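You operate a simulated robot arm through the tools that you are given. There is no shell and no other tool. Be economical: measure what you need, move in short steps, check, and stop when the job is done.

You are at the controls of a simulated two-armed robot. One attempt, no reset.

Task
Shut the drawer of the wood-topped cupboard. Close the door of the wood-topped cupboard. Open the wide drawer of the uplight bench, take the small frame marked lime on the back of the microphone bench top and put it away inside and shut the drawer again. Put three of the batteries from the middle shelf of the open shelving on the top of the long black case. Any order will do.

It is judged by the outcome, as a careful person would: the job done as asked, and still so three seconds after it is handed in. It fails if anything else is knocked over, pushed out of place, dropped, spilled or broken.

Robot
Two 7-joint arms with two-finger grippers on one trunk, on a base that drives. Base frame: it is fixed to the floor where the robot stands at the start and does not move with it; the origin is under the middle of the robot, x ahead of it, y to its left, z up. Readings come in mm, degrees, newtons and seconds.
The left shoulder is at the start at [50, 191, 1092], the right one opposite. With the tool pointing down near the work surface each hand reaches from about 100 to 740 mm from the robot's upright axis, wherever it stands, measured 20 degrees to its own side. Places, roughly: battery [1500, 8500, 1000]; door of the wood-topped cupboard [1000, -200, 400]; drawer [-1300, 5900, 600]; drawer of the wood-topped cupboard [500, -400, 700]; small frame marked lime [2500, 5250, 750]; top of the long black case [-400, 8200, 500]; wide drawer of the uplight bench [-1300, 6000, 600]. Payload 2.69 kg a hand.
The TCP of each hand is the grasp point between the finger pads, 20 mm short of the fingertips. In the tool frame z runs along the fingers and y along their closing line. Largest opening 100 mm; the body of the gripper starts 63 mm behind the TCP.
Orientation is told as [roll, pitch, yaw] about the base's x, y, z axes, in that order, counted from this pose: with the fingers straight down and closing along the base's y, the tool's x points along the base's -x, its y along +y and its z along -z.

Tools
- The arms move only by the tool move_arm. It takes "left_series", "right_series" or both (then of equal length, played together; a hand with none holds still); each is a list of rows, each a list of 7 numbers: the shift along the tool's x, y, z in mm, then the turn, a rotation vector about the tool's x, y, z in degrees, then the gripper command, from -1 (shut) to 1 (fully open), values between in proportion. In form: [[x, y, z, wx, wy, wz, claw], ...]. A call has 1 to 12 rows; each row is the pose to reach, as a shift and turn from the pose commanded when the call began, along the tool's axes at that moment. Each row takes 0.2 s and may step no farther than 50 mm and 8.6 degrees from the row before; otherwise, or with a gripper value out of range, the whole call is refused. Where a pose cannot be reached the arm comes as near as it can. A force on the tool above 40 N (or 10 N above the force at the start of the call, whichever is more), or a blocked arm, ends the call early, and 0.2 s more pass. Each finger travels about 153 mm/s and halts on what it meets, pressing with about 44 N; the grip force reading is that of the motor and also rises with nothing between the fingers. The clock runs only during rows and for 0.2 s after the last one: add rows that repeat a pose to give the fingers time. The reply holds the time, the measured pose of the TCP, the force on the tool along the base axes, the opening and the grip force, in the units named above and with some noise, with the torque about the TCP (base axes, N m) and any sound that the robot's microphone picked up.
- Cameras (640 x 400 px; columns grow to the right, rows downward): "scene" is now at [107.2, -32.8, 1237.9]; the picture's right is [-0.44, -0.90, 0.00], its down [-0.71, 0.35, -0.61] and it looks along [0.55, -0.27, -0.79] (base axes); focal length 296 px, centre (320, 200). "left" rides on the left gripper at [70, 19, -99] in its tool frame; the picture's right is [-0.26, 0.97, 0.00], its down [-0.75, -0.20, -0.63] and it looks along [-0.61, -0.16, 0.78] (tool axes); focal length 230 px, centre (320, 200). "right" rides on the right gripper at [70, -19, -99] in its tool frame; the picture's right is [0.26, 0.97, 0.00], its down [-0.75, 0.20, -0.63] and it looks along [-0.61, 0.16, 0.78] (tool axes); focal length 230 px, centre (320, 200).
- capture(camera): a new picture of that camera. The clock stands still meanwhile.
- raise_lower(by): slides the trunk up (or, below 0, down) by that many mm; the arms and the scene camera ride with it, the base frame stays. It gives what a move gives, with no picture.
- roll_base(legs): drives the robot by 1 to 6 legs, each [ahead, left, turn to the left] in mm, mm and degrees, along the robot's own axes; the way and the turn of a leg run together, so that a leg with both is an arc; at most 1500 mm and 180 degrees a leg. The arms and the cameras ride along, it lands a little off, and it stops where it bumps. It gives what a move gives.
- aim_head(pan, tilt): turns the head with the scene camera to pan (to the left, within 80 degrees either way) and tilt (down, from -29 to 69), counted from straight ahead of the robot. It gives what a move gives.
- pixel_to_xyz(camera, pixels): for up to 12 pixels [column, row] of the newest picture of that camera ("zoom" is the newest enlarged one), the place [x, y, z] in the base frame of the surface seen there, good to about 3 mm. The clock stands still meanwhile.
- zoom(camera, box): a new picture of the part [left, top, right, bottom] of that camera's present view, enlarged. The clock stands still meanwhile.
- close_job(): hands the job in; it is judged then, once.

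Go step by step. Measure first, check grasps and placings, and put right what went wrong. The budget is 124 turns and 144 pictures, counting those below and the enlarged ones. Unless the task says otherwise, let go and move clear before handing in, and close with one line.

The tools are called after "Request:" as name(argument=value, ...) on one line, values as JSON. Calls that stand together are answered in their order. move_arm: Moves the arms, as the interface text tells. Its arguments: {"type":"object","properties":{"left_series":{"type":"array","items":{"type":"array","items":{"type":"number"}}},"right_series":{"type":"array","items":{"type":"array","items":{"type":"number"}}}},"required":[]} The other tools are called the same way: raise_lower (by) slides the trunk up or down; roll_base (legs) drives the base; aim_head (pan, tilt) turns the head that bears the scene camera; capture (camera) takes a picture; pixel_to_xyz (camera, pixels) gives the place of the surface under pixels of a picture; zoom (camera, box) takes an enlarged picture of a part of a camera's view; close_job () hands the job in.

At the start:

```text
time_s: 0.0
left_position: [374.9, 31.7, 960.8]
left_ee_rot: [0.0, -0.1, 0.1]
left_force: [-0.8, 0.1, 0.4]
left_ft_torque: [-0.02, -0.01, -0.02]
left_grip_width: 100.0
left_finger_force: 0.0
right_position: [246.8, -184.2, 1014.8]
right_ee_rot: [0.0, 0.0, 0.0]
right_force: [0.2, 0.1, 0.2]
right_ft_torque: [-0.01, -0.01, -0.02]
right_grip_width: 99.9
right_finger_force: 0.1
trunk travel left (down, up): [-150.0, 173.0]
robot x, y, heading: [0.2, 0.1, 0.2]
head pan, tilt: [-25.9, 52.4]
```

scene: 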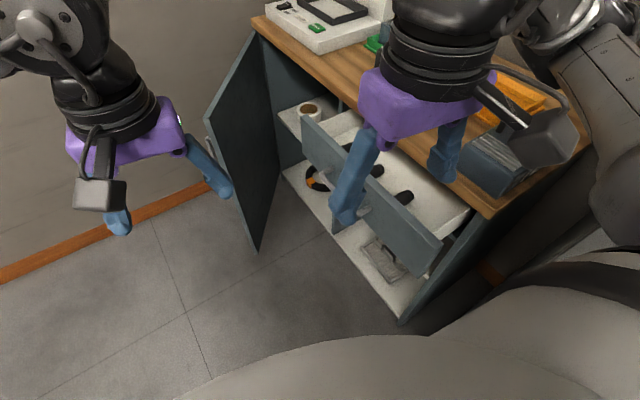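
right: 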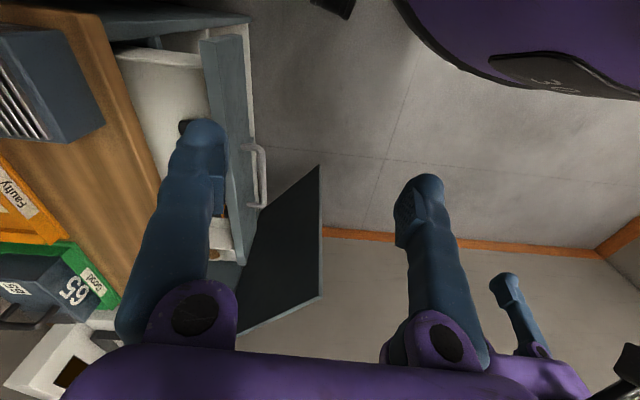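
left: 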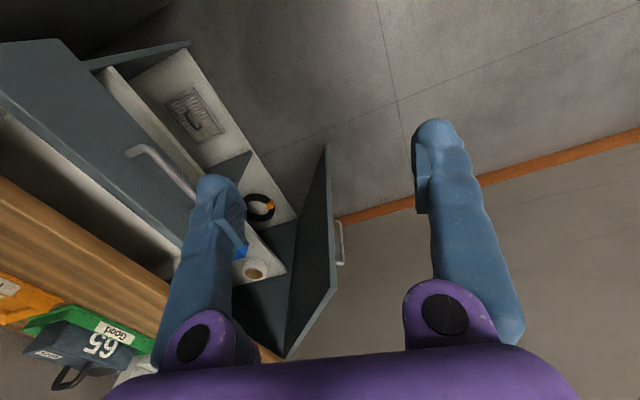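

The scene picture shows the drawer front (300–440, 120–270) pulled out, and the door open at (205–280, 40–250). I'll measure both first.

Request:
pixel_to_xyz(camera="scene", pixels=[[303, 125], [440, 245], [425, 275], [300, 145], [252, 35], [490, 212], [207, 118], [258, 250], [250, 40], [375, 115], [440, 200], [212, 150]])

Request:
pixel_to_xyz(camera="right", pixels=[[205, 40], [240, 35], [260, 170], [262, 205], [318, 170], [320, 295], [225, 260], [120, 60]])

Request:
pixel_to_xyz(camera="left", pixels=[[130, 150], [165, 165], [327, 150], [340, 225], [338, 262], [335, 290], [285, 355], [60, 45]])

```text
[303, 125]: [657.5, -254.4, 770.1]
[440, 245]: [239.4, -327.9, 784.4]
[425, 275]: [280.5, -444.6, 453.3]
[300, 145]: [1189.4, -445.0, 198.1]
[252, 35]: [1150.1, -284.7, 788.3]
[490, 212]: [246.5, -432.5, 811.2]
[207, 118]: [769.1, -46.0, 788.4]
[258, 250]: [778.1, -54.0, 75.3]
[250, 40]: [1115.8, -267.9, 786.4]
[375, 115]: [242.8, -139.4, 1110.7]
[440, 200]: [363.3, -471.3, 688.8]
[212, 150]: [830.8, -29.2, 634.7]
```

```text
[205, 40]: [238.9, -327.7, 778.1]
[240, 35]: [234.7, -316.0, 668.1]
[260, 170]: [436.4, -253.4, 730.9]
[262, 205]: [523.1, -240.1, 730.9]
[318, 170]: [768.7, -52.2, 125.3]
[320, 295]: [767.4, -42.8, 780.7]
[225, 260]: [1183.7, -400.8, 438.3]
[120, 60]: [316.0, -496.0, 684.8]
```

```text
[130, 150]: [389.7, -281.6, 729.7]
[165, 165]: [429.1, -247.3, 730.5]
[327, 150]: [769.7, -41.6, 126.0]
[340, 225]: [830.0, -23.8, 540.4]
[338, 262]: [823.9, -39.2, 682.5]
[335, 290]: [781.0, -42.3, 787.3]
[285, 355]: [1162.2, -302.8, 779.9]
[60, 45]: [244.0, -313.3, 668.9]
```

The drawer front stands about 105 mm out (239,-328 to 657,-254), with its handle at about (430–520, -250, 730). I'll bring the right hand, closed and turned along the front, down in front of that handle.

Request:
move_arm(right_series=[[-21, 0, 29, 0, 0, 8, -1], [-42, 0, 58, 0, 0, 16, -1], [-64, 0, 87, 0, 0, 24, -1], [-85, 0, 116, 0, 0, 32, -1], [-106, 0, 145, 0, 0, 40, -1], [-128, 0, 174, 0, 0, 48, -1], [-149, 0, 203, 0, 0, 56, -1], [-170, 0, 232, 0, 0, 64, -1], [-192, 0, 261, 0, 0, 72, -1], [-213, 0, 290, 0, 0, 80, -1], [-213, 0, 290, 0, 0, 80, -1]])

Request:
capture(camera="scene")

Request:
capture(camera="right")

```text
time_s: 2.4
left_position: [373.2, 33.2, 962.0]
left_ee_rot: [-0.2, -0.1, 0.0]
left_force: [0.1, 0.7, -0.3]
left_ft_torque: [-0.01, 0.01, -0.02]
left_grip_width: 99.9
left_finger_force: 0.0
right_position: [460.3, -185.9, 728.6]
right_ee_rot: [0.5, -0.4, -80.3]
right_force: [0.3, -0.2, 0.5]
right_ft_torque: [-0.03, -0.04, -0.01]
right_grip_width: 0.0
right_finger_force: 29.6
trunk travel left (down, up): [-150.0, 173.0]
robot x, y, heading: [1.8, 0.4, -0.1]
head pan, tilt: [-25.9, 52.4]
```

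```text
140 pictures are left
```

scene: 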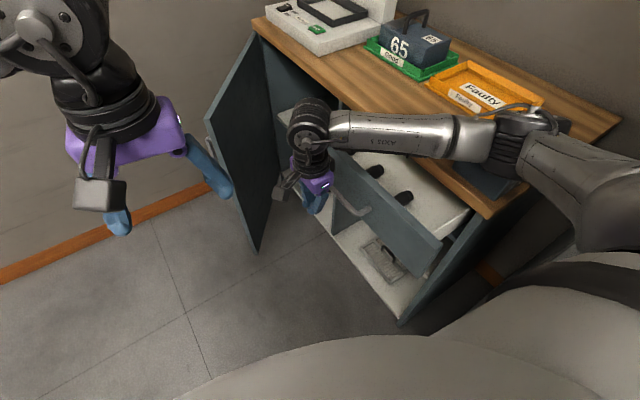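

```text
139 pictures are left
```

right: 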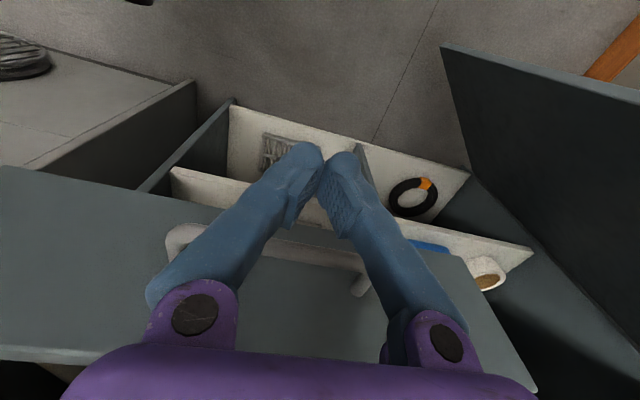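

The right fingers sit in front of the handle (right picture, 180–360, 230–280). I'll check the forearm's height above the bench top before pushing.

Request:
pixel_to_xyz(camera="scene", pixels=[[360, 150], [440, 155], [490, 160], [520, 130], [400, 35], [420, 15], [460, 75], [345, 205], [362, 213], [480, 205], [580, 130], [397, 320]])

```text
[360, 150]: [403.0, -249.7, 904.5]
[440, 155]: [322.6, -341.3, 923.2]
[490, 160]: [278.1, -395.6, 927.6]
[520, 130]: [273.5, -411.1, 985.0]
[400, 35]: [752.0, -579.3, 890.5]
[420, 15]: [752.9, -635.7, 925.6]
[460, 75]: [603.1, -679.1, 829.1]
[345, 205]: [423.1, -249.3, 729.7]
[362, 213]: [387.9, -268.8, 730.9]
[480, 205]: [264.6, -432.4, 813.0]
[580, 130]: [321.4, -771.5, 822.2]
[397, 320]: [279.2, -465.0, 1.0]
```

Request:
pixel_to_xyz(camera="scene", pixels=[[480, 180], [500, 185], [465, 170], [470, 190], [515, 165]])

Request:
zoom(camera="scene", box=[400, 50, 640, 240])

```text
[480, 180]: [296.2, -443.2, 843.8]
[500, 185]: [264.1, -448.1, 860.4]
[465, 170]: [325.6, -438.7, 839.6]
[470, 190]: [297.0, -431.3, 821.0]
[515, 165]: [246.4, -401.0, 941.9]
```

```text
2.11 times, centred on (520, 145) of scene
```

zoom: 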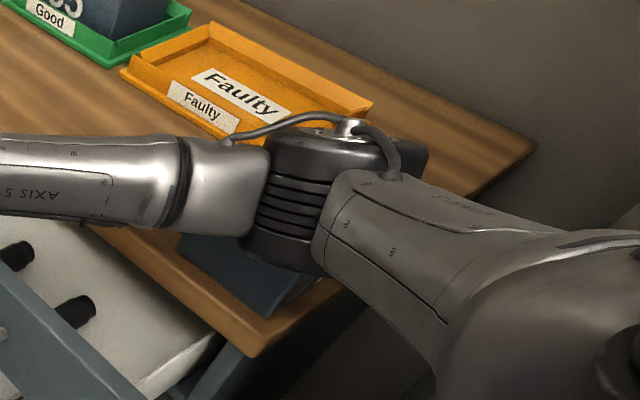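

The forearm elbow is just over the paper box (about 860 high), so a push from here would be tight. I'll lift the hand, look to the left, and then face the cupboard squarely.

Request:
move_arm(right_series=[[0, 0, -50, 0, 0, 0, -1], [0, 0, -100, 0, 0, 0, -1], [0, 0, -150, 0, 0, 0, -1], [0, 0, -200, 0, 0, 0, -1], [0, 0, -250, 0, 0, 0, -1], [0, 40, -280, 0, 0, -8, -1], [0, 80, -280, 0, 0, -16, -1], [0, 120, -280, 0, 0, -24, -1], [0, 160, -280, 0, 0, -32, -1]])

Request:
aim_head(pan=65, tilt=25)

Request:
capture(camera="scene")

```text
time_s: 4.4
left_position: [375.6, 32.5, 958.7]
left_ee_rot: [0.0, 0.1, 0.1]
left_force: [0.6, 0.4, 0.4]
left_ft_torque: [0.02, 0.01, 0.02]
left_grip_width: 100.2
left_finger_force: 0.1
right_position: [617.7, -154.7, 1007.3]
right_ee_rot: [-0.1, 0.0, -47.9]
right_force: [0.0, -0.3, -0.5]
right_ft_torque: [0.0, 0.02, 0.01]
right_grip_width: 0.0
right_finger_force: 29.7
trunk travel left (down, up): [-150.0, 173.0]
robot x, y, heading: [-1.0, 0.1, -0.1]
head pan, tilt: [-25.9, 52.4]
```

```text
time_s: 6.1
left_position: [375.0, 31.6, 961.4]
left_ee_rot: [-0.1, 0.0, 0.1]
left_force: [1.8, -0.1, 0.4]
left_ft_torque: [0.0, -0.01, -0.03]
left_grip_width: 99.9
left_finger_force: 0.0
right_position: [616.9, -156.5, 1005.3]
right_ee_rot: [0.1, 0.1, -48.1]
right_force: [0.2, -0.5, 0.8]
right_ft_torque: [-0.03, 0.0, -0.01]
right_grip_width: 0.0
right_finger_force: 29.2
trunk travel left (down, up): [-150.0, 173.0]
robot x, y, heading: [-0.8, 0.3, -0.0]
head pan, tilt: [65.0, 25.0]
```

```text
137 pictures are left
```

scene: 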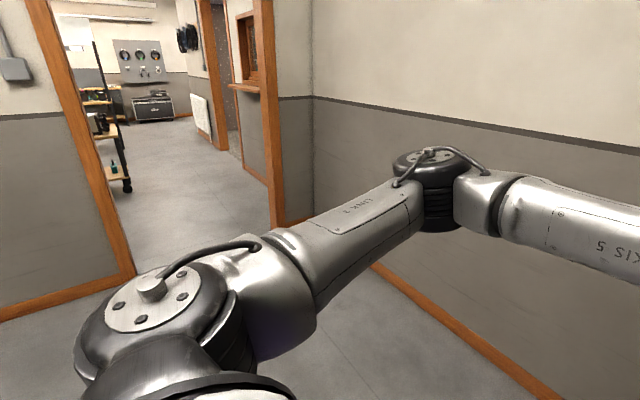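

The right hand moved the other way in x but is clear. The picture shows a doorway (130–275 wide) and walls; I'll measure how much room there is.

Request:
pixel_to_xyz(camera="scene", pixels=[[130, 278], [20, 315], [277, 225], [310, 222], [400, 285], [540, 390], [240, 160], [115, 125], [155, 120], [10, 120], [128, 185], [200, 150]])

```text
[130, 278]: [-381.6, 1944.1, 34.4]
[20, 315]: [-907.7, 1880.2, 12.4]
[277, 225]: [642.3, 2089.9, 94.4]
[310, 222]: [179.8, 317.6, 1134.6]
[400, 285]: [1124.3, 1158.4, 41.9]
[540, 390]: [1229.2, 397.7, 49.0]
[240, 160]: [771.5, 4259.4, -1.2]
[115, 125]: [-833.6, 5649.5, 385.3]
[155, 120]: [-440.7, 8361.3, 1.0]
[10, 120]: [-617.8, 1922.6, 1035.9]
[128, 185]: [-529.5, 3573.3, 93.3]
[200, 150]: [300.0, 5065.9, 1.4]
```

There's open floor to my left (wall at y≈1900, doorway x −380..640). I'll tuck the right hand in and drive round to face the cupboard.

Request:
move_arm(right_series=[[24, -38, 0, 0, 0, -8, -1], [48, -76, 0, 0, 0, -16, -1], [73, -114, 0, 0, 0, -24, -1], [97, -152, 0, 0, 0, -32, -1], [121, -190, 0, 0, 0, -40, -1], [145, -228, 0, 0, 0, -48, -1]])

Request:
roll_base(legs=[[0, 270, 0], [420, 0, 0], [0, 0, -80]])

Request:
aim_head(pan=0, tilt=50)

Request:
capture(camera="scene")

```text
time_s: 7.5
left_position: [374.0, 31.1, 960.0]
left_ee_rot: [-0.1, 0.1, 0.1]
left_force: [-0.2, 0.3, -0.3]
left_ft_torque: [0.0, -0.01, 0.0]
left_grip_width: 99.9
left_finger_force: 0.1
right_position: [349.1, -201.6, 1006.3]
right_ee_rot: [0.0, 0.0, 0.1]
right_force: [0.8, 1.0, -0.6]
right_ft_torque: [-0.02, -0.01, 0.01]
right_grip_width: 0.1
right_finger_force: 30.4
trunk travel left (down, up): [-150.0, 173.0]
robot x, y, heading: [-2.9, 2.0, 0.3]
head pan, tilt: [65.0, 25.0]
```

```text
time_s: 16.1
left_position: [513.0, -92.1, 959.6]
left_ee_rot: [-0.2, -0.1, -80.6]
left_force: [0.4, 0.3, -0.5]
left_ft_torque: [-0.03, 0.01, 0.02]
left_grip_width: 100.2
left_finger_force: 0.0
right_position: [279.1, -105.1, 1005.0]
right_ee_rot: [0.1, -0.1, -80.6]
right_force: [0.2, 0.5, 0.0]
right_ft_torque: [0.01, 0.0, 0.02]
right_grip_width: 0.0
right_finger_force: 29.9
trunk travel left (down, up): [-150.0, 173.0]
robot x, y, heading: [418.7, 275.3, -80.5]
head pan, tilt: [65.0, 25.0]
```

```text
time_s: 17.5
left_position: [511.7, -90.4, 960.4]
left_ee_rot: [-0.1, 0.1, -80.6]
left_force: [-0.1, -0.2, -0.1]
left_ft_torque: [0.0, 0.0, 0.0]
left_grip_width: 100.1
left_finger_force: 0.2
right_position: [279.9, -105.7, 1004.9]
right_ee_rot: [0.1, 0.0, -80.6]
right_force: [-0.4, 0.1, 0.8]
right_ft_torque: [0.01, -0.03, -0.01]
right_grip_width: 0.0
right_finger_force: 29.7
trunk travel left (down, up): [-150.0, 173.0]
robot x, y, heading: [418.4, 272.6, -80.5]
head pan, tilt: [0.0, 50.0]
```

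```text
136 pictures are left
```

scene: 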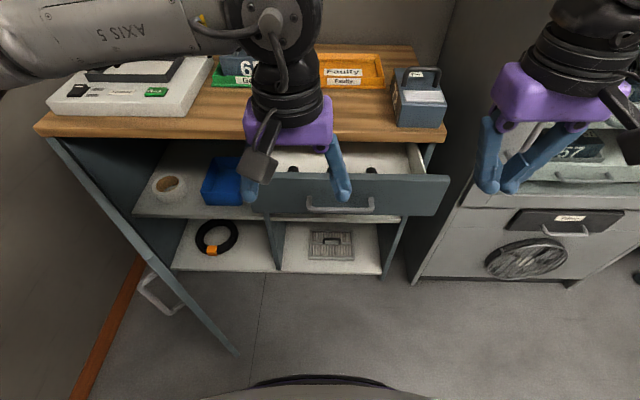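

Facing the cupboard now, the handle (310–370, 200–210) is ahead of the left hand. I'll close the left gripper and lower it in front of the handle.

Request:
move_arm(left_series=[[-10, -13, 39, 0, 0, 0, -1], [-20, -26, 78, 0, 0, 0, -1], [-30, -39, 117, 0, 0, 0, -1], [-45, -52, 156, 0, 0, 0, -1], [-60, -65, 195, 0, 0, 0, -1], [-80, -77, 235, 0, 0, 0, -1], [-80, -77, 235, 0, 0, 0, -1]])

Request:
capture(camera="scene")

Request:
capture(camera="left")

```text
time_s: 19.1
left_position: [449.1, -182.5, 724.3]
left_ee_rot: [-0.1, 0.0, -80.6]
left_force: [-0.5, 0.7, 0.9]
left_ft_torque: [-0.03, 0.0, -0.02]
left_grip_width: 0.0
left_finger_force: 29.4
right_position: [279.1, -105.7, 1005.5]
right_ee_rot: [0.0, 0.0, -80.6]
right_force: [-0.6, -0.6, 0.1]
right_ft_torque: [0.03, 0.03, 0.04]
right_grip_width: 0.0
right_finger_force: 29.9
trunk travel left (down, up): [-150.0, 173.0]
robot x, y, heading: [418.9, 276.3, -80.7]
head pan, tilt: [0.0, 50.0]
```

```text
135 pictures are left
```

scene: 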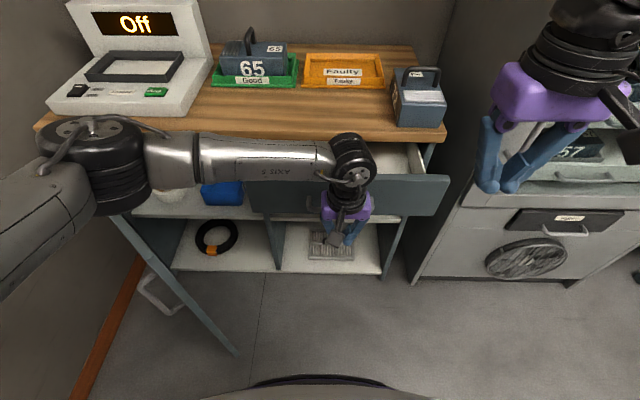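

```text
134 pictures are left
```

left: 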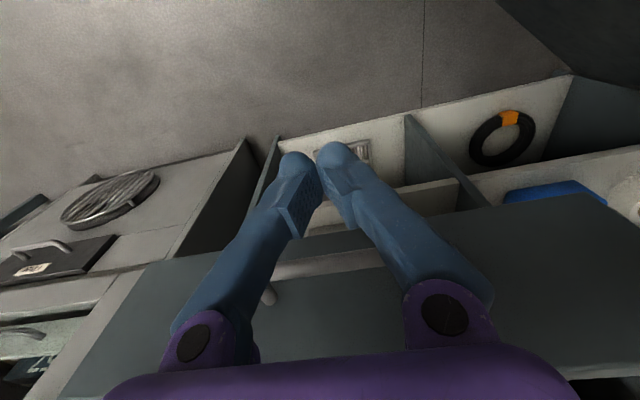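

The left fingers are in front of the handle. I'll push straight in along the drawer's line.

Request:
move_arm(left_series=[[-25, 0, 0, 0, 0, 0, -1], [-50, 0, 0, 0, 0, 0, -1], [-70, 0, 0, 0, 0, 0, -1], [-85, 0, 0, 0, 0, 0, -1], [-100, 0, 0, 0, 0, 0, -1], [-115, 0, 0, 0, 0, 0, -1], [-130, 0, 0, 0, 0, 0, -1], [-142, 0, 0, 0, 0, 0, -1], [-152, 0, 0, 0, 0, 0, -1], [-160, 0, 0, 0, 0, 0, -1], [-168, 0, 0, 0, 0, 0, -1], [-175, 0, 0, 0, 0, 0, -1]])

Request:
capture(camera="scene")

```text
time_s: 21.7
left_position: [475.6, -328.1, 723.2]
left_ee_rot: [-0.1, 0.0, -80.7]
left_force: [-0.4, 0.6, -0.4]
left_ft_torque: [-0.04, 0.0, -0.03]
left_grip_width: 0.0
left_finger_force: 29.6
left hand out of reach, approached as far as the arm can: row 9, 10, 11, 12
right_position: [277.9, -106.1, 1003.9]
right_ee_rot: [0.0, 0.0, -80.6]
right_force: [0.0, 0.9, -0.1]
right_ft_torque: [0.01, 0.0, -0.03]
right_grip_width: 0.0
right_finger_force: 29.6
trunk travel left (down, up): [-150.0, 173.0]
robot x, y, heading: [421.3, 276.4, -80.7]
head pan, tilt: [0.0, 50.0]
```

```text
133 pictures are left
```

scene: 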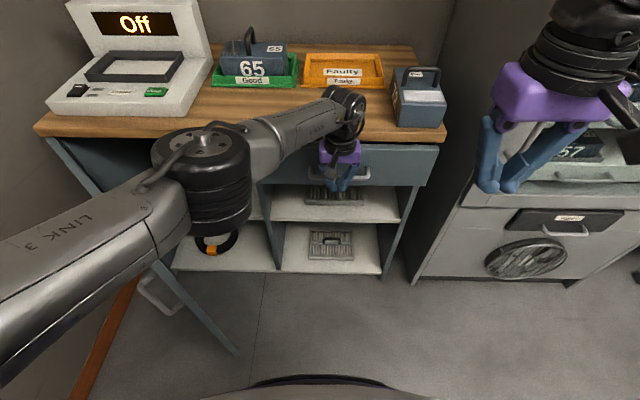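

The arm ran out of reach at y −328 with the drawer nearly in. I'll back off, drive 90 mm nearer and push the rest.

Request:
move_arm(left_series=[[50, 0, 0, 0, 0, 0, -1], [100, 0, 0, 0, 0, 0, -1], [130, 0, 0, 0, 0, 0, -1]])

Request:
roll_base(legs=[[90, 0, 0]])

Request:
move_arm(left_series=[[-15, 0, 0, 0, 0, 0, -1], [-30, 0, 0, 0, 0, 0, -1], [-40, 0, 0, 0, 0, 0, -1], [-50, 0, 0, 0, 0, 0, -1], [-60, 0, 0, 0, 0, 0, -1], [-70, 0, 0, 0, 0, 0, -1], [-80, 0, 0, 0, 0, 0, -1], [-88, 0, 0, 0, 0, 0, -1], [-96, 0, 0, 0, 0, 0, -1]])

Request:
capture(camera="scene")

```text
time_s: 22.5
left_position: [455.5, -199.8, 723.6]
left_ee_rot: [0.1, -0.1, -80.5]
left_force: [0.6, 0.9, 0.1]
left_ft_torque: [-0.04, -0.03, 0.04]
left_grip_width: 0.0
left_finger_force: 29.6
right_position: [278.9, -104.2, 1004.4]
right_ee_rot: [0.0, 0.0, -80.6]
right_force: [-0.5, 0.2, 0.4]
right_ft_torque: [-0.03, -0.02, -0.02]
right_grip_width: 0.0
right_finger_force: 29.2
trunk travel left (down, up): [-150.0, 173.0]
robot x, y, heading: [422.6, 276.4, -80.4]
head pan, tilt: [0.0, 50.0]
```

```text
time_s: 23.6
left_position: [470.7, -288.2, 723.2]
left_ee_rot: [-0.1, 0.1, -80.6]
left_force: [0.0, 0.1, 0.0]
left_ft_torque: [0.02, -0.01, 0.01]
left_grip_width: 0.0
left_finger_force: 29.5
right_position: [292.8, -195.2, 1004.0]
right_ee_rot: [0.0, 0.1, -80.6]
right_force: [0.4, -0.2, 0.6]
right_ft_torque: [0.01, 0.01, 0.01]
right_grip_width: 0.1
right_finger_force: 29.5
trunk travel left (down, up): [-150.0, 173.0]
robot x, y, heading: [433.1, 186.2, -80.7]
head pan, tilt: [0.0, 50.0]
```

```text
time_s: 24.9
left_position: [477.7, -342.1, 720.0]
left_ee_rot: [0.1, 1.4, -81.2]
left_force: [0.6, 9.9, 3.7]
left_ft_torque: [-0.08, -0.01, 0.0]
left_grip_width: 0.3
left_finger_force: 29.6
right_position: [294.2, -194.1, 1004.8]
right_ee_rot: [0.0, 0.0, -80.6]
right_force: [0.4, -0.7, -0.1]
right_ft_torque: [0.04, -0.01, 0.0]
right_grip_width: 0.0
right_finger_force: 28.9
trunk travel left (down, up): [-150.0, 173.0]
robot x, y, heading: [435.0, 182.1, -80.5]
head pan, tilt: [0.0, 50.0]
stopped in row 6 (left hand): the force on the tool passed its limit at 49 N (the readings are from after the stop); the commanded pose is now the measured one
```

```text
132 pictures are left
```

scene: 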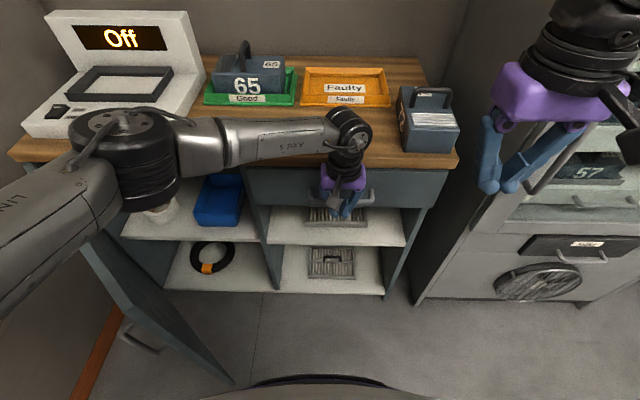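

It stopped firmly at y −342 (49 N), so the drawer seems shut. I'll compare the drawer front with the carcass edge.

Request:
pixel_to_xyz(camera="scene", pixels=[[425, 185], [415, 200], [290, 195], [400, 262], [394, 280], [268, 280], [262, 200], [440, 165]])

Request:
zoom(camera="scene", box=[230, 120, 480, 300])

```text
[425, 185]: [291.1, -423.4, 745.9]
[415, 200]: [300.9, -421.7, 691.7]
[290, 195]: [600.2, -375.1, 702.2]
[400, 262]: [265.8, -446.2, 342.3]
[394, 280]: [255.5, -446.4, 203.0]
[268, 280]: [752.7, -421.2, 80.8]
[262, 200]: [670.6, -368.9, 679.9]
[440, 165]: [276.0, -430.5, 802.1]
```

```text
2.22 times, centred on (355, 210) of scene
```

zoom: 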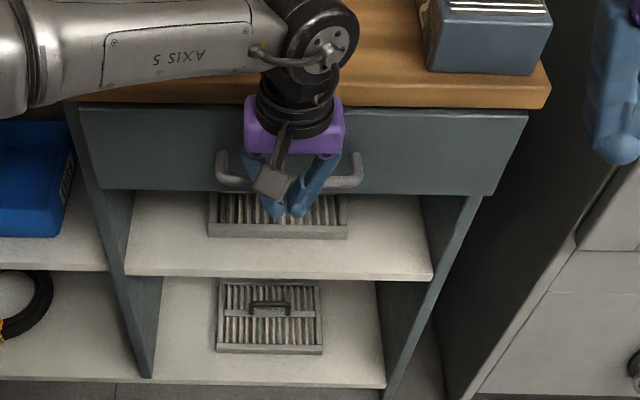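

The drawer front is 18 mm proud of the carcass, its panel thickness, so it's flush and shut. Next I'll back the left hand off, lift it, and carry it over to the outer side of the door.

Request:
move_arm(left_series=[[50, 0, 0, 0, 0, 0, -1], [100, 0, 0, 0, 0, 0, -1], [130, 20, -35, 0, 0, 0, -1], [150, 45, -70, 0, 0, 0, -1], [165, 75, -105, 0, 0, 0, -1], [180, 105, -140, 0, 0, 0, -1], [195, 140, -170, 0, 0, 0, -1], [210, 180, -185, 0, 0, 0, -1], [225, 225, -190, 0, 0, 0, -1], [240, 270, -190, 0, 0, 0, -1], [260, 310, -190, 0, 0, 0, -1], [275, 355, -190, 0, 0, 0, -1]])

Request:
move_arm(left_series=[[15, 40, 0, 0, -7.5, 0, -1], [30, 60, 0, 0, -15, 0, -1], [30, 60, 0, 0, -22.5, 0, -1], [30, 60, 0, 0, -30, 0, -1]])

Request:
capture(camera="scene")

```text
refused: row 3 steps farther than a row can; nothing moved
```

```text
time_s: 25.9
left_position: [532.2, -305.6, 722.7]
left_ee_rot: [0.2, -29.1, -81.1]
left_force: [-0.5, -0.4, -0.6]
left_ft_torque: [0.01, 0.03, -0.01]
left_grip_width: 0.2
left_finger_force: 29.8
right_position: [294.5, -193.7, 1004.7]
right_ee_rot: [-0.1, -0.1, -80.5]
right_force: [0.2, 0.8, -0.2]
right_ft_torque: [-0.01, 0.01, 0.03]
right_grip_width: 0.0
right_finger_force: 29.7
trunk travel left (down, up): [-150.0, 173.0]
robot x, y, heading: [435.3, 187.4, -80.5]
head pan, tilt: [0.0, 50.0]
```

```text
130 pictures are left
```

scene: 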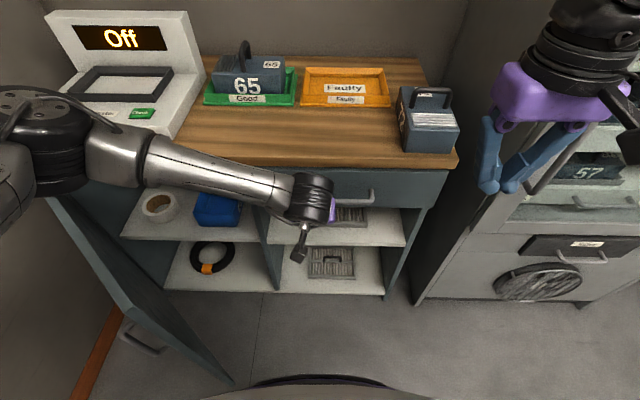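

That first call was refused over step length, but the second only tilted the hand harmlessly and the drawer is still shut. Now I'll lift and carry the tilted hand over the door, in smaller steps.

Request:
move_arm(left_series=[[39, 0, -22, 0, 0, 0, -1], [58, 10, -61, 0, 0, 0, -1], [63, 30, -103, 0, 0, 0, -1], [68, 50, -146, 0, 0, 0, -1], [68, 75, -186, 0, 0, 0, -1], [64, 105, -223, 0, 0, 0, -1], [65, 142, -254, 0, 0, 0, -1], [78, 187, -261, 0, 0, 0, -1], [93, 232, -269, 0, 0, 0, -1], [109, 275, -278, 0, 0, 0, -1], [127, 315, -288, 0, 0, 0, -1], [148, 355, -299, 0, 0, 0, -1]])

Request:
capture(camera="scene")

```text
time_s: 28.5
left_position: [932.4, -17.1, 920.3]
left_ee_rot: [0.1, -29.0, -81.1]
left_force: [-0.3, 1.2, -0.4]
left_ft_torque: [-0.03, 0.01, -0.01]
left_grip_width: 0.0
left_finger_force: 29.4
left hand out of reach, approached as far as the arm can: row 6, 7, 8, 9, 10, 11, 12
right_position: [295.2, -192.3, 1005.7]
right_ee_rot: [0.0, 0.0, -80.6]
right_force: [0.3, 0.4, -0.5]
right_ft_torque: [-0.07, 0.01, -0.02]
right_grip_width: 0.0
right_finger_force: 29.3
trunk travel left (down, up): [-150.0, 173.0]
robot x, y, heading: [434.1, 185.3, -80.7]
head pan, tilt: [0.0, 50.0]
```

```text
129 pictures are left
```

scene: 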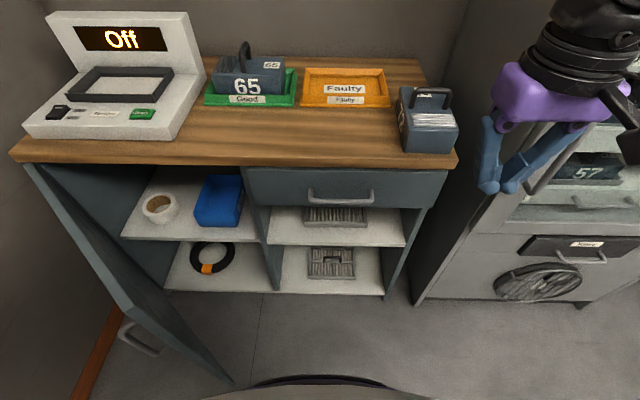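

The arm folded too tight to track and ended at (932,−17,920), still clear above the door. I'll drive the base back 150 mm to give it room.

Request:
roll_base(legs=[[-150, 0, 0]])

Request:
move_arm(left_series=[[-22, -20, 12, 0, 0, 0, -1], [-44, -40, 24, 0, 0, 0, -1], [-66, -60, 36, 0, 0, 0, -1], [-87, -84, 48, 0, 0, 0, -1]])

Request:
aim_head(pan=35, tilt=45)

Request:
capture(camera="scene")

```text
time_s: 29.9
left_position: [910.4, 128.2, 919.6]
left_ee_rot: [0.1, -28.8, -81.0]
left_force: [1.0, 0.3, -0.4]
left_ft_torque: [-0.01, 0.03, -0.01]
left_grip_width: 0.1
left_finger_force: 29.2
right_position: [269.9, -47.1, 1006.5]
right_ee_rot: [-0.1, 0.1, -80.4]
right_force: [0.6, 0.5, -0.1]
right_ft_torque: [-0.04, -0.01, -0.03]
right_grip_width: 0.2
right_finger_force: 29.5
trunk travel left (down, up): [-150.0, 173.0]
robot x, y, heading: [410.6, 334.0, -80.4]
head pan, tilt: [0.0, 50.0]
```

```text
time_s: 30.9
left_position: [842.5, 16.2, 917.2]
left_ee_rot: [0.1, -28.8, -80.9]
left_force: [-0.5, -0.6, 0.1]
left_ft_torque: [0.0, -0.01, 0.0]
left_grip_width: 0.0
left_finger_force: 29.7
right_position: [271.1, -47.6, 1003.5]
right_ee_rot: [-0.1, 0.0, -80.5]
right_force: [-0.1, -0.1, 0.5]
right_ft_torque: [0.03, 0.02, 0.04]
right_grip_width: 0.0
right_finger_force: 29.5
trunk travel left (down, up): [-150.0, 173.0]
robot x, y, heading: [408.9, 331.8, -80.4]
head pan, tilt: [0.0, 50.0]
```

```text
time_s: 31.9
left_position: [841.7, 16.4, 918.2]
left_ee_rot: [0.2, -28.8, -81.0]
left_force: [0.1, -0.1, 0.3]
left_ft_torque: [0.01, 0.0, 0.01]
left_grip_width: 0.0
left_finger_force: 29.5
right_position: [270.7, -47.4, 1004.9]
right_ee_rot: [0.0, 0.0, -80.5]
right_force: [-0.1, 0.0, -1.1]
right_ft_torque: [-0.01, 0.02, 0.0]
right_grip_width: 0.0
right_finger_force: 29.3
trunk travel left (down, up): [-150.0, 173.0]
robot x, y, heading: [412.7, 329.9, -80.6]
head pan, tilt: [35.0, 45.0]
```

```text
128 pictures are left
```

scene: 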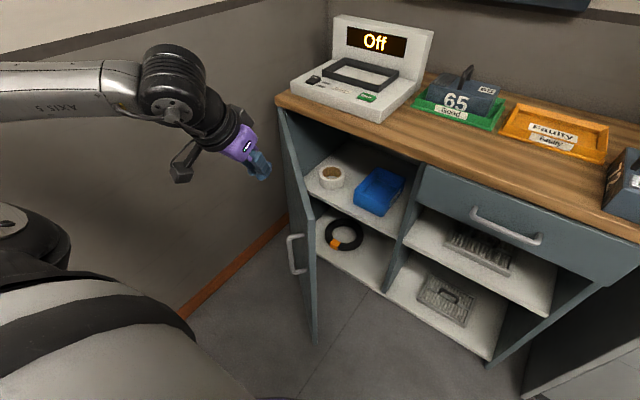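

The hand is above and outside the door (door edge at 290–315, 110–340). I'll lower it to z≈730 on the outer side.

Request:
move_arm(left_series=[[23, 0, 41, 0, 0, 0, -1], [46, 0, 82, 0, 0, 0, -1], [69, 0, 124, 0, 0, 0, -1], [91, 0, 165, 0, 0, 0, -1]])

Request:
capture(camera="scene")

```text
time_s: 32.9
left_position: [840.4, 16.5, 729.3]
left_ee_rot: [0.1, -28.8, -80.9]
left_force: [0.2, 0.9, -0.3]
left_ft_torque: [0.01, 0.01, 0.0]
left_grip_width: 0.0
left_finger_force: 29.3
right_position: [270.5, -48.3, 1004.2]
right_ee_rot: [0.1, -0.1, -80.5]
right_force: [-0.6, -0.3, 0.1]
right_ft_torque: [-0.01, -0.02, 0.03]
right_grip_width: 0.4
right_finger_force: 29.5
trunk travel left (down, up): [-150.0, 173.0]
robot x, y, heading: [409.7, 330.0, -80.4]
head pan, tilt: [35.0, 45.0]
```

```text
127 pictures are left
```

scene: 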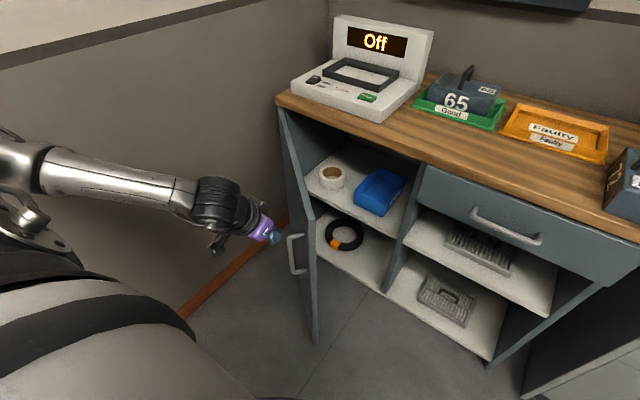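

The fingers are at the outer side of the door, level with and above its handle (290, 250). I'll push it along its arc.

Request:
move_arm(left_series=[[-18, -9, 10, 0, 0, 0, -1], [-35, -18, 19, 0, 0, 0, -1], [-53, -28, 29, 0, 0, 0, -1], [-66, -36, 36, 0, 0, 0, -1], [-79, -44, 43, 0, 0, 0, -1], [-92, -53, 51, 0, 0, 0, -1], [-105, -62, 58, 0, 0, 0, -1], [-118, -71, 65, 0, 0, 0, -1], [-131, -80, 72, 0, 0, 0, -1], [-145, -90, 80, 0, 0, 0, -1], [-158, -99, 87, 0, 0, 0, -1], [-171, -106, 94, 0, 0, 0, -1]])

Request:
capture(camera="scene")

```text
time_s: 35.5
left_position: [768.8, -191.8, 730.3]
left_ee_rot: [0.3, -28.8, -81.0]
left_force: [-0.1, -0.2, -0.2]
left_ft_torque: [-0.02, 0.02, -0.01]
left_grip_width: 0.1
left_finger_force: 29.9
right_position: [269.6, -48.0, 1004.4]
right_ee_rot: [-0.1, 0.0, -80.6]
right_force: [0.2, -0.1, 0.0]
right_ft_torque: [0.01, 0.0, 0.02]
right_grip_width: 0.0
right_finger_force: 29.5
trunk travel left (down, up): [-150.0, 173.0]
robot x, y, heading: [410.9, 333.1, -80.5]
head pan, tilt: [35.0, 45.0]
```

```text
126 pictures are left
```

scene: 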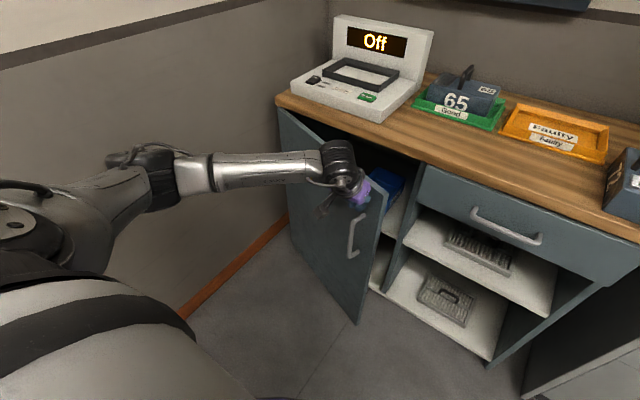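

The door is swinging (edge now at 360–390, 190–320). I'll drive 100 mm ahead and finish with the arm.

Request:
roll_base(legs=[[95, 0, 0]])

Request:
move_arm(left_series=[[-9, -3, 5, 0, 0, 0, -1], [-18, -6, 10, 0, 0, 0, -1], [-27, -9, 15, 0, 0, 0, -1], [-36, -12, 20, 0, 0, 0, -1], [-44, -15, 24, 0, 0, 0, -1], [-52, -17, 29, 0, 0, 0, -1], [-60, -18, 33, 0, 0, 0, -1], [-68, -18, 37, 0, 0, 0, -1], [-75, -18, 41, 0, 0, 0, -1]])

Request:
capture(camera="scene")

```text
time_s: 36.6
left_position: [782.9, -285.1, 727.8]
left_ee_rot: [0.1, -28.7, -81.0]
left_force: [0.5, 0.1, 0.4]
left_ft_torque: [0.0, 0.0, 0.02]
left_grip_width: 0.1
left_finger_force: 29.6
right_position: [285.0, -141.3, 1005.5]
right_ee_rot: [-0.1, -0.1, -80.6]
right_force: [-0.1, 0.2, -0.5]
right_ft_torque: [0.01, 0.0, -0.01]
right_grip_width: 0.1
right_finger_force: 29.5
trunk travel left (down, up): [-150.0, 173.0]
robot x, y, heading: [429.5, 234.5, -80.5]
head pan, tilt: [35.0, 45.0]
```

```text
time_s: 38.0
left_position: [777.1, -335.4, 725.1]
left_ee_rot: [0.3, -27.7, -80.9]
left_force: [-3.1, 15.9, 5.8]
left_ft_torque: [-0.03, 0.06, -0.1]
left_grip_width: 0.3
left_finger_force: 29.4
right_position: [285.5, -139.6, 1005.7]
right_ee_rot: [0.0, -0.2, -80.4]
right_force: [0.0, 0.5, -0.8]
right_ft_torque: [0.02, -0.05, 0.0]
right_grip_width: 0.2
right_finger_force: 28.9
trunk travel left (down, up): [-150.0, 173.0]
robot x, y, heading: [424.9, 241.4, -80.5]
head pan, tilt: [35.0, 45.0]
stopped in row 6 (left hand): the force on the tool passed its limit at 52 N (the readings are from after the stop); the commanded pose is now the measured one
```

```text
125 pictures are left
```

scene: 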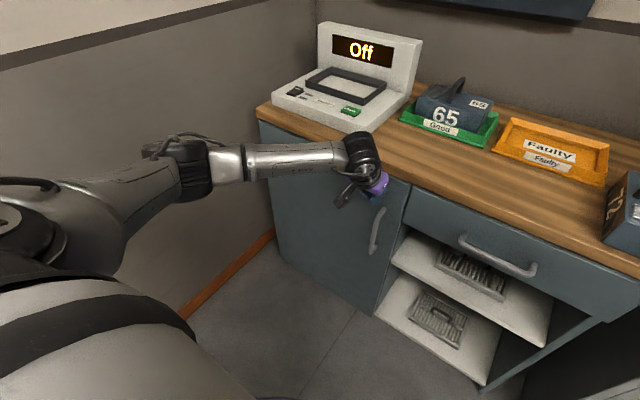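

The push ended hard at 52 N and the door looks flush. I'll back the hand off and confirm.

Request:
move_arm(left_series=[[35, 0, -19, 0, 0, 0, -1], [70, 0, -38, 0, 0, 0, -1], [105, 0, -57, 0, 0, 0, -1], [140, 0, -77, 0, 0, 0, -1]])

Request:
capture(camera="scene")

Request:
pixel_to_xyz(camera="scene", pixels=[[408, 200], [420, 205], [385, 290], [290, 150], [280, 240], [400, 215], [500, 245], [560, 270]])

```text
time_s: 39.0
left_position: [751.4, -179.0, 729.4]
left_ee_rot: [0.3, -27.9, -80.9]
left_force: [-0.2, -0.1, 0.1]
left_ft_torque: [-0.02, 0.0, 0.0]
left_grip_width: 0.0
left_finger_force: 29.5
right_position: [286.1, -141.0, 1006.1]
right_ee_rot: [0.0, 0.0, -80.4]
right_force: [1.0, 0.3, 0.4]
right_ft_torque: [-0.01, 0.0, 0.0]
right_grip_width: 0.1
right_finger_force: 29.9
trunk travel left (down, up): [-150.0, 173.0]
robot x, y, heading: [425.1, 240.7, -80.8]
head pan, tilt: [35.0, 45.0]
```

```text
124 pictures are left
```

scene: 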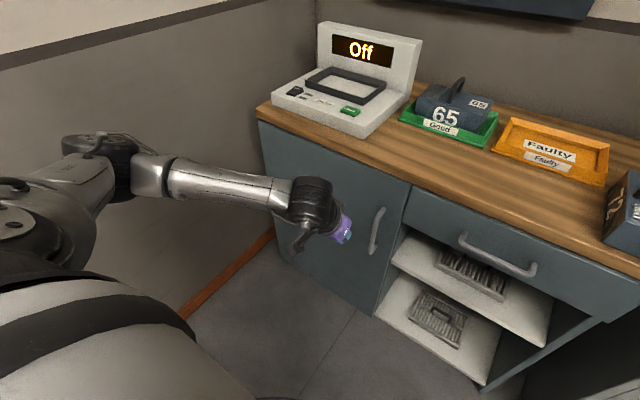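

```text
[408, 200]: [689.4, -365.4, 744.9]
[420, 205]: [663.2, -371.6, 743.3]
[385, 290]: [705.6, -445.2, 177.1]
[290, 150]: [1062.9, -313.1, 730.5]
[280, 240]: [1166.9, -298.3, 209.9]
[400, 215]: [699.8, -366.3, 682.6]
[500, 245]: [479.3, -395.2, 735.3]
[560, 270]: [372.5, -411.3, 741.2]
```

The door edge and drawer front lie on one line (689,−365 / 663,−372), so both are shut. I'll tuck the left hand in, back away and turn to the doorway.

Request:
move_arm(left_series=[[-2, -27, -31, 0, 3.5, 0, -1], [-5, -55, -62, 0, 7, 0, -1], [-7, -82, -93, 0, 10.5, 0, -1], [-10, -110, -125, 0, 14, 0, -1], [-12, -137, -156, 0, 17.5, 0, -1], [-15, -165, -187, 0, 21, 0, -1], [-17, -192, -218, 0, 24.5, 0, -1], [-20, -220, -250, 0, 28, 0, -1]])

Request:
roll_base(legs=[[-300, 0, 0], [0, 0, 171]])

Request:
aim_head(pan=0, tilt=15)

Request:
capture(camera="scene")

```text
time_s: 40.8
left_position: [517.5, -117.4, 956.9]
left_ee_rot: [0.4, 0.3, -80.8]
left_force: [0.8, 0.8, 0.7]
left_ft_torque: [0.01, 0.04, 0.03]
left_grip_width: 0.3
left_finger_force: 29.0
right_position: [286.1, -140.5, 1005.4]
right_ee_rot: [0.0, 0.0, -80.4]
right_force: [-0.5, -0.1, 0.4]
right_ft_torque: [-0.01, -0.01, 0.02]
right_grip_width: 0.0
right_finger_force: 29.7
trunk travel left (down, up): [-150.0, 173.0]
robot x, y, heading: [427.4, 240.3, -80.5]
head pan, tilt: [35.0, 45.0]
```

```text
time_s: 49.9
left_position: [324.9, 901.5, 956.8]
left_ee_rot: [0.3, 0.1, 92.6]
left_force: [-0.3, 0.5, 0.4]
left_ft_torque: [-0.01, -0.02, 0.0]
left_grip_width: 0.1
left_finger_force: 29.3
right_position: [558.6, 896.0, 1005.6]
right_ee_rot: [0.0, 0.0, 92.9]
right_force: [0.2, -0.8, -0.2]
right_ft_torque: [0.0, -0.01, -0.01]
right_grip_width: 0.0
right_finger_force: 29.4
trunk travel left (down, up): [-150.0, 173.0]
robot x, y, heading: [377.9, 531.5, 92.8]
head pan, tilt: [35.0, 45.0]
```

```text
time_s: 50.9
left_position: [326.1, 902.0, 956.8]
left_ee_rot: [0.4, 0.1, 92.5]
left_force: [-0.6, 0.5, 0.3]
left_ft_torque: [0.01, 0.04, 0.02]
left_grip_width: 0.0
left_finger_force: 29.1
right_position: [558.7, 897.4, 1005.1]
right_ee_rot: [0.1, -0.1, 93.0]
right_force: [0.4, -0.8, -0.5]
right_ft_torque: [0.02, -0.02, 0.02]
right_grip_width: 0.0
right_finger_force: 29.2
trunk travel left (down, up): [-150.0, 173.0]
robot x, y, heading: [377.4, 538.3, 93.1]
head pan, tilt: [0.0, 15.0]
```

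```text
123 pictures are left
```

scene: 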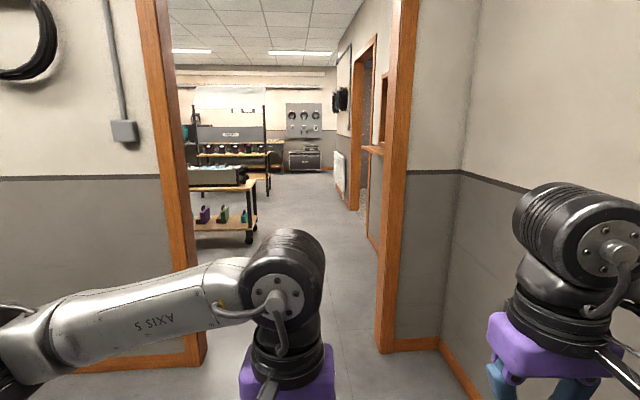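

The doorway is ahead (205–380 px). I'll check how wide my elbows stand against its jambs.

Request:
pixel_to_xyz(camera="scene", pixels=[[30, 350], [5, 370], [200, 340], [380, 340], [620, 220], [172, 220], [395, 220], [345, 205], [245, 240], [240, 205], [300, 168], [265, 190]])

```text
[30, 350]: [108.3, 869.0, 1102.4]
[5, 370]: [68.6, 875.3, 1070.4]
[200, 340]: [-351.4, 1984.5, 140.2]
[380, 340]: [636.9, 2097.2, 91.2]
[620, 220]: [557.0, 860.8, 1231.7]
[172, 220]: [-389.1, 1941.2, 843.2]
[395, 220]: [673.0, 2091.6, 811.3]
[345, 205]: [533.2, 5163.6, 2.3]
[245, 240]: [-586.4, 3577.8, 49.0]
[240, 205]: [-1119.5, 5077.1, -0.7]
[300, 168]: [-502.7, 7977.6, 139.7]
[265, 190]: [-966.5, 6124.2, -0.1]
```

Elbows reach about ±310 mm, so I fit through the 1 m doorway centred at x≈150. I'll drive through to y≈4400.

Request:
roll_base(legs=[[0, 230, -3], [1450, 0, 0], [1450, 0, 0], [900, 0, 0]])

Request:
aim_head(pan=-35, tilt=15)

Request:
capture(camera="scene")

Request:
aim_head(pan=35, tilt=15)

Request:
capture(camera="scene")

```text
time_s: 58.8
left_position: [120.1, 2120.0, 958.9]
left_ee_rot: [-0.1, -0.2, 89.0]
left_force: [0.3, 0.3, 0.1]
left_ft_torque: [-0.03, -0.02, 0.01]
left_grip_width: 0.0
left_finger_force: 29.2
right_position: [354.5, 2098.3, 1001.8]
right_ee_rot: [-0.5, 0.8, 88.6]
right_force: [0.1, -0.2, 0.4]
right_ft_torque: [-0.01, 0.02, 0.03]
right_grip_width: 0.2
right_finger_force: 29.7
trunk travel left (down, up): [-150.0, 173.0]
robot x, y, heading: [149.9, 1756.0, 89.1]
head pan, tilt: [0.0, 15.0]
stopped in leg 2: the robot was blocked; the commanded pose is now the measured one
```

```text
time_s: 59.8
left_position: [119.7, 2119.1, 958.4]
left_ee_rot: [0.0, -0.4, 89.0]
left_force: [0.1, -0.1, -0.2]
left_ft_torque: [0.0, 0.01, 0.0]
left_grip_width: 0.2
left_finger_force: 29.3
right_position: [353.9, 2098.3, 1000.9]
right_ee_rot: [-0.5, 0.8, 88.8]
right_force: [0.4, 0.0, 0.3]
right_ft_torque: [0.05, 0.01, -0.01]
right_grip_width: 0.0
right_finger_force: 28.8
trunk travel left (down, up): [-150.0, 173.0]
robot x, y, heading: [151.7, 1755.5, 89.2]
head pan, tilt: [-35.0, 15.0]
```

```text
122 pictures are left
```

scene: 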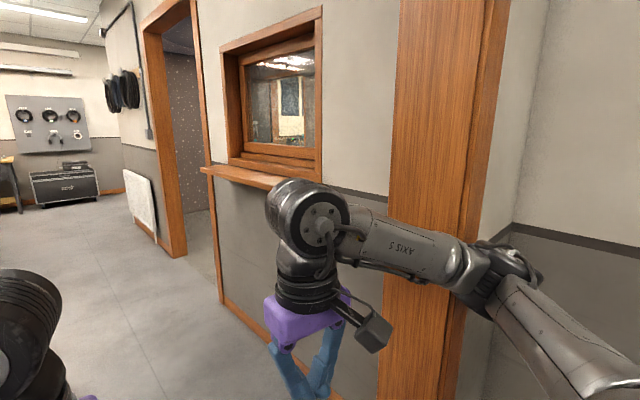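

```text
time_s: 61.2
left_position: [119.9, 2119.5, 958.7]
left_ee_rot: [0.0, -0.3, 89.0]
left_force: [0.1, 0.1, 0.0]
left_ft_torque: [-0.04, -0.01, -0.01]
left_grip_width: 0.0
left_finger_force: 29.0
right_position: [355.6, 2097.7, 1002.3]
right_ee_rot: [-0.6, 0.7, 88.7]
right_force: [0.5, -0.3, -0.1]
right_ft_torque: [-0.02, -0.01, 0.01]
right_grip_width: 0.3
right_finger_force: 29.6
trunk travel left (down, up): [-150.0, 173.0]
robot x, y, heading: [148.8, 1753.5, 89.5]
head pan, tilt: [35.0, 15.0]
```

```text
121 pictures are left
```

scene: 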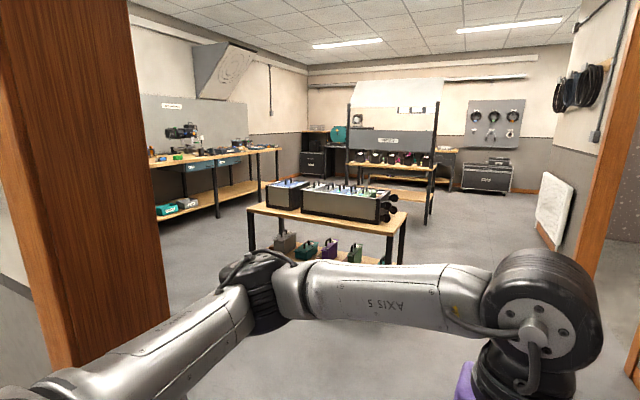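

The right elbow touched the right jamb (first picture, 500,280). I'll back off, shift 100 mm left, and check the clearance before going on.

Request:
roll_base(legs=[[-100, 0, 0], [0, 95, 0]])

Request:
aim_head(pan=-45, tilt=25)

Request:
capture(camera="scene")

Request:
pixel_to_xyz(camera="scene", pixels=[[480, 200], [500, 210], [520, 220], [540, 230], [560, 260], [440, 180], [400, 200], [410, 60]])

```text
time_s: 63.5
left_position: [27.4, 2023.9, 955.7]
left_ee_rot: [0.3, 0.2, 88.9]
left_force: [0.1, -0.4, 0.0]
left_ft_torque: [0.0, -0.02, 0.03]
left_grip_width: 0.0
left_finger_force: 29.3
right_position: [261.4, 2003.9, 998.2]
right_ee_rot: [-0.2, 1.3, 88.8]
right_force: [-0.4, -0.3, 0.0]
right_ft_torque: [0.04, -0.02, -0.01]
right_grip_width: 0.0
right_finger_force: 29.2
trunk travel left (down, up): [-150.0, 173.0]
robot x, y, heading: [53.8, 1656.4, 89.4]
head pan, tilt: [35.0, 15.0]
```

```text
time_s: 65.0
left_position: [27.0, 2024.6, 956.6]
left_ee_rot: [0.3, 0.2, 89.1]
left_force: [-0.9, 0.4, -0.1]
left_ft_torque: [-0.01, -0.06, -0.01]
left_grip_width: 0.0
left_finger_force: 29.1
right_position: [262.8, 2002.6, 998.8]
right_ee_rot: [-0.2, 1.3, 88.8]
right_force: [-0.7, 0.2, 1.0]
right_ft_torque: [-0.01, 0.03, 0.0]
right_grip_width: 0.0
right_finger_force: 29.5
trunk travel left (down, up): [-150.0, 173.0]
robot x, y, heading: [54.6, 1654.8, 89.1]
head pan, tilt: [-45.0, 25.0]
```

```text
120 pictures are left
```

scene: 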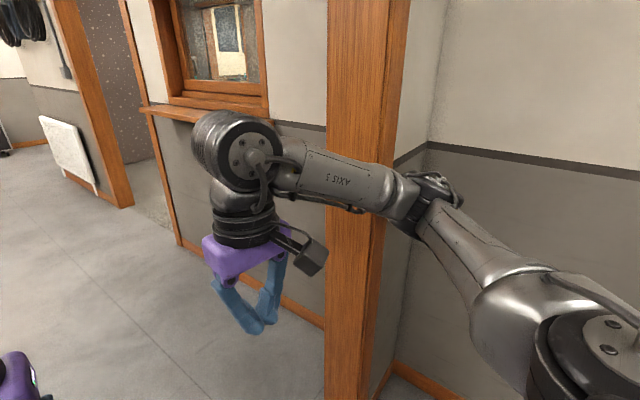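

```text
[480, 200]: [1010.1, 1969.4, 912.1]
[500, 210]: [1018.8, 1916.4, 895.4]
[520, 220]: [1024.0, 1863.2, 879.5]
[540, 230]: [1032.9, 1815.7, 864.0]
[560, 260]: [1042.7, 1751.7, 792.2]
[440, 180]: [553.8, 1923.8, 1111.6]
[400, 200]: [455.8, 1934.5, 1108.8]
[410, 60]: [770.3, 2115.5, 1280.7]
```

The right elbow stands about 525 mm out. I'll stretch the right hand forward 150 mm to draw it in, then re-measure by driving ahead.

Request:
move_arm(right_series=[[-40, -10, 0, 0, 0, 0, -1], [-80, -20, 0, 0, 0, 0, -1], [-120, -30, 0, 0, 0, 0, -1], [-160, -40, 0, 0, 0, 0, -1]])

Request:
roll_base(legs=[[1000, 0, 0], [1000, 0, 0], [750, 0, 0]])

Request:
capture(camera="scene")

```text
time_s: 66.0
left_position: [28.1, 2025.2, 955.8]
left_ee_rot: [0.4, 0.2, 89.0]
left_force: [0.4, 0.9, -1.0]
left_ft_torque: [0.01, 0.04, -0.02]
left_grip_width: 0.0
left_finger_force: 29.7
right_position: [305.2, 2164.1, 995.4]
right_ee_rot: [-0.2, 1.3, 88.9]
right_force: [0.5, -0.6, 0.4]
right_ft_torque: [0.0, 0.02, -0.04]
right_grip_width: 0.1
right_finger_force: 29.5
trunk travel left (down, up): [-150.0, 173.0]
robot x, y, heading: [52.9, 1657.8, 89.3]
head pan, tilt: [-45.0, 25.0]
```

```text
time_s: 79.6
left_position: [50.6, 4761.5, 955.8]
left_ee_rot: [0.3, 0.3, 89.1]
left_force: [-0.3, -0.5, -1.1]
left_ft_torque: [-0.02, 0.01, -0.08]
left_grip_width: 0.1
left_finger_force: 29.6
right_position: [328.9, 4901.4, 996.2]
right_ee_rot: [-0.2, 1.3, 88.8]
right_force: [0.3, 0.1, -0.6]
right_ft_torque: [0.01, 0.0, -0.02]
right_grip_width: 0.0
right_finger_force: 29.1
trunk travel left (down, up): [-150.0, 173.0]
robot x, y, heading: [76.0, 4390.0, 89.5]
head pan, tilt: [-45.0, 25.0]
```

```text
119 pictures are left
```

scene: 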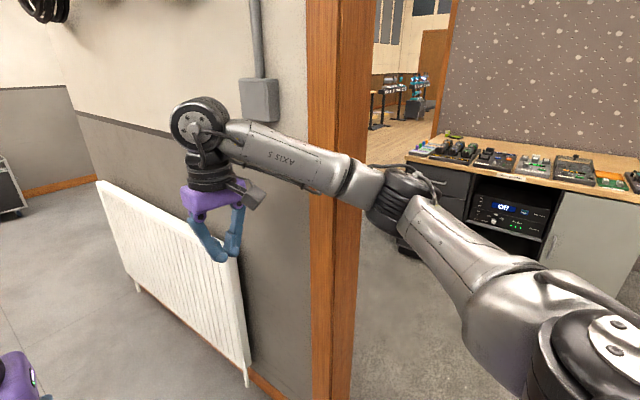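

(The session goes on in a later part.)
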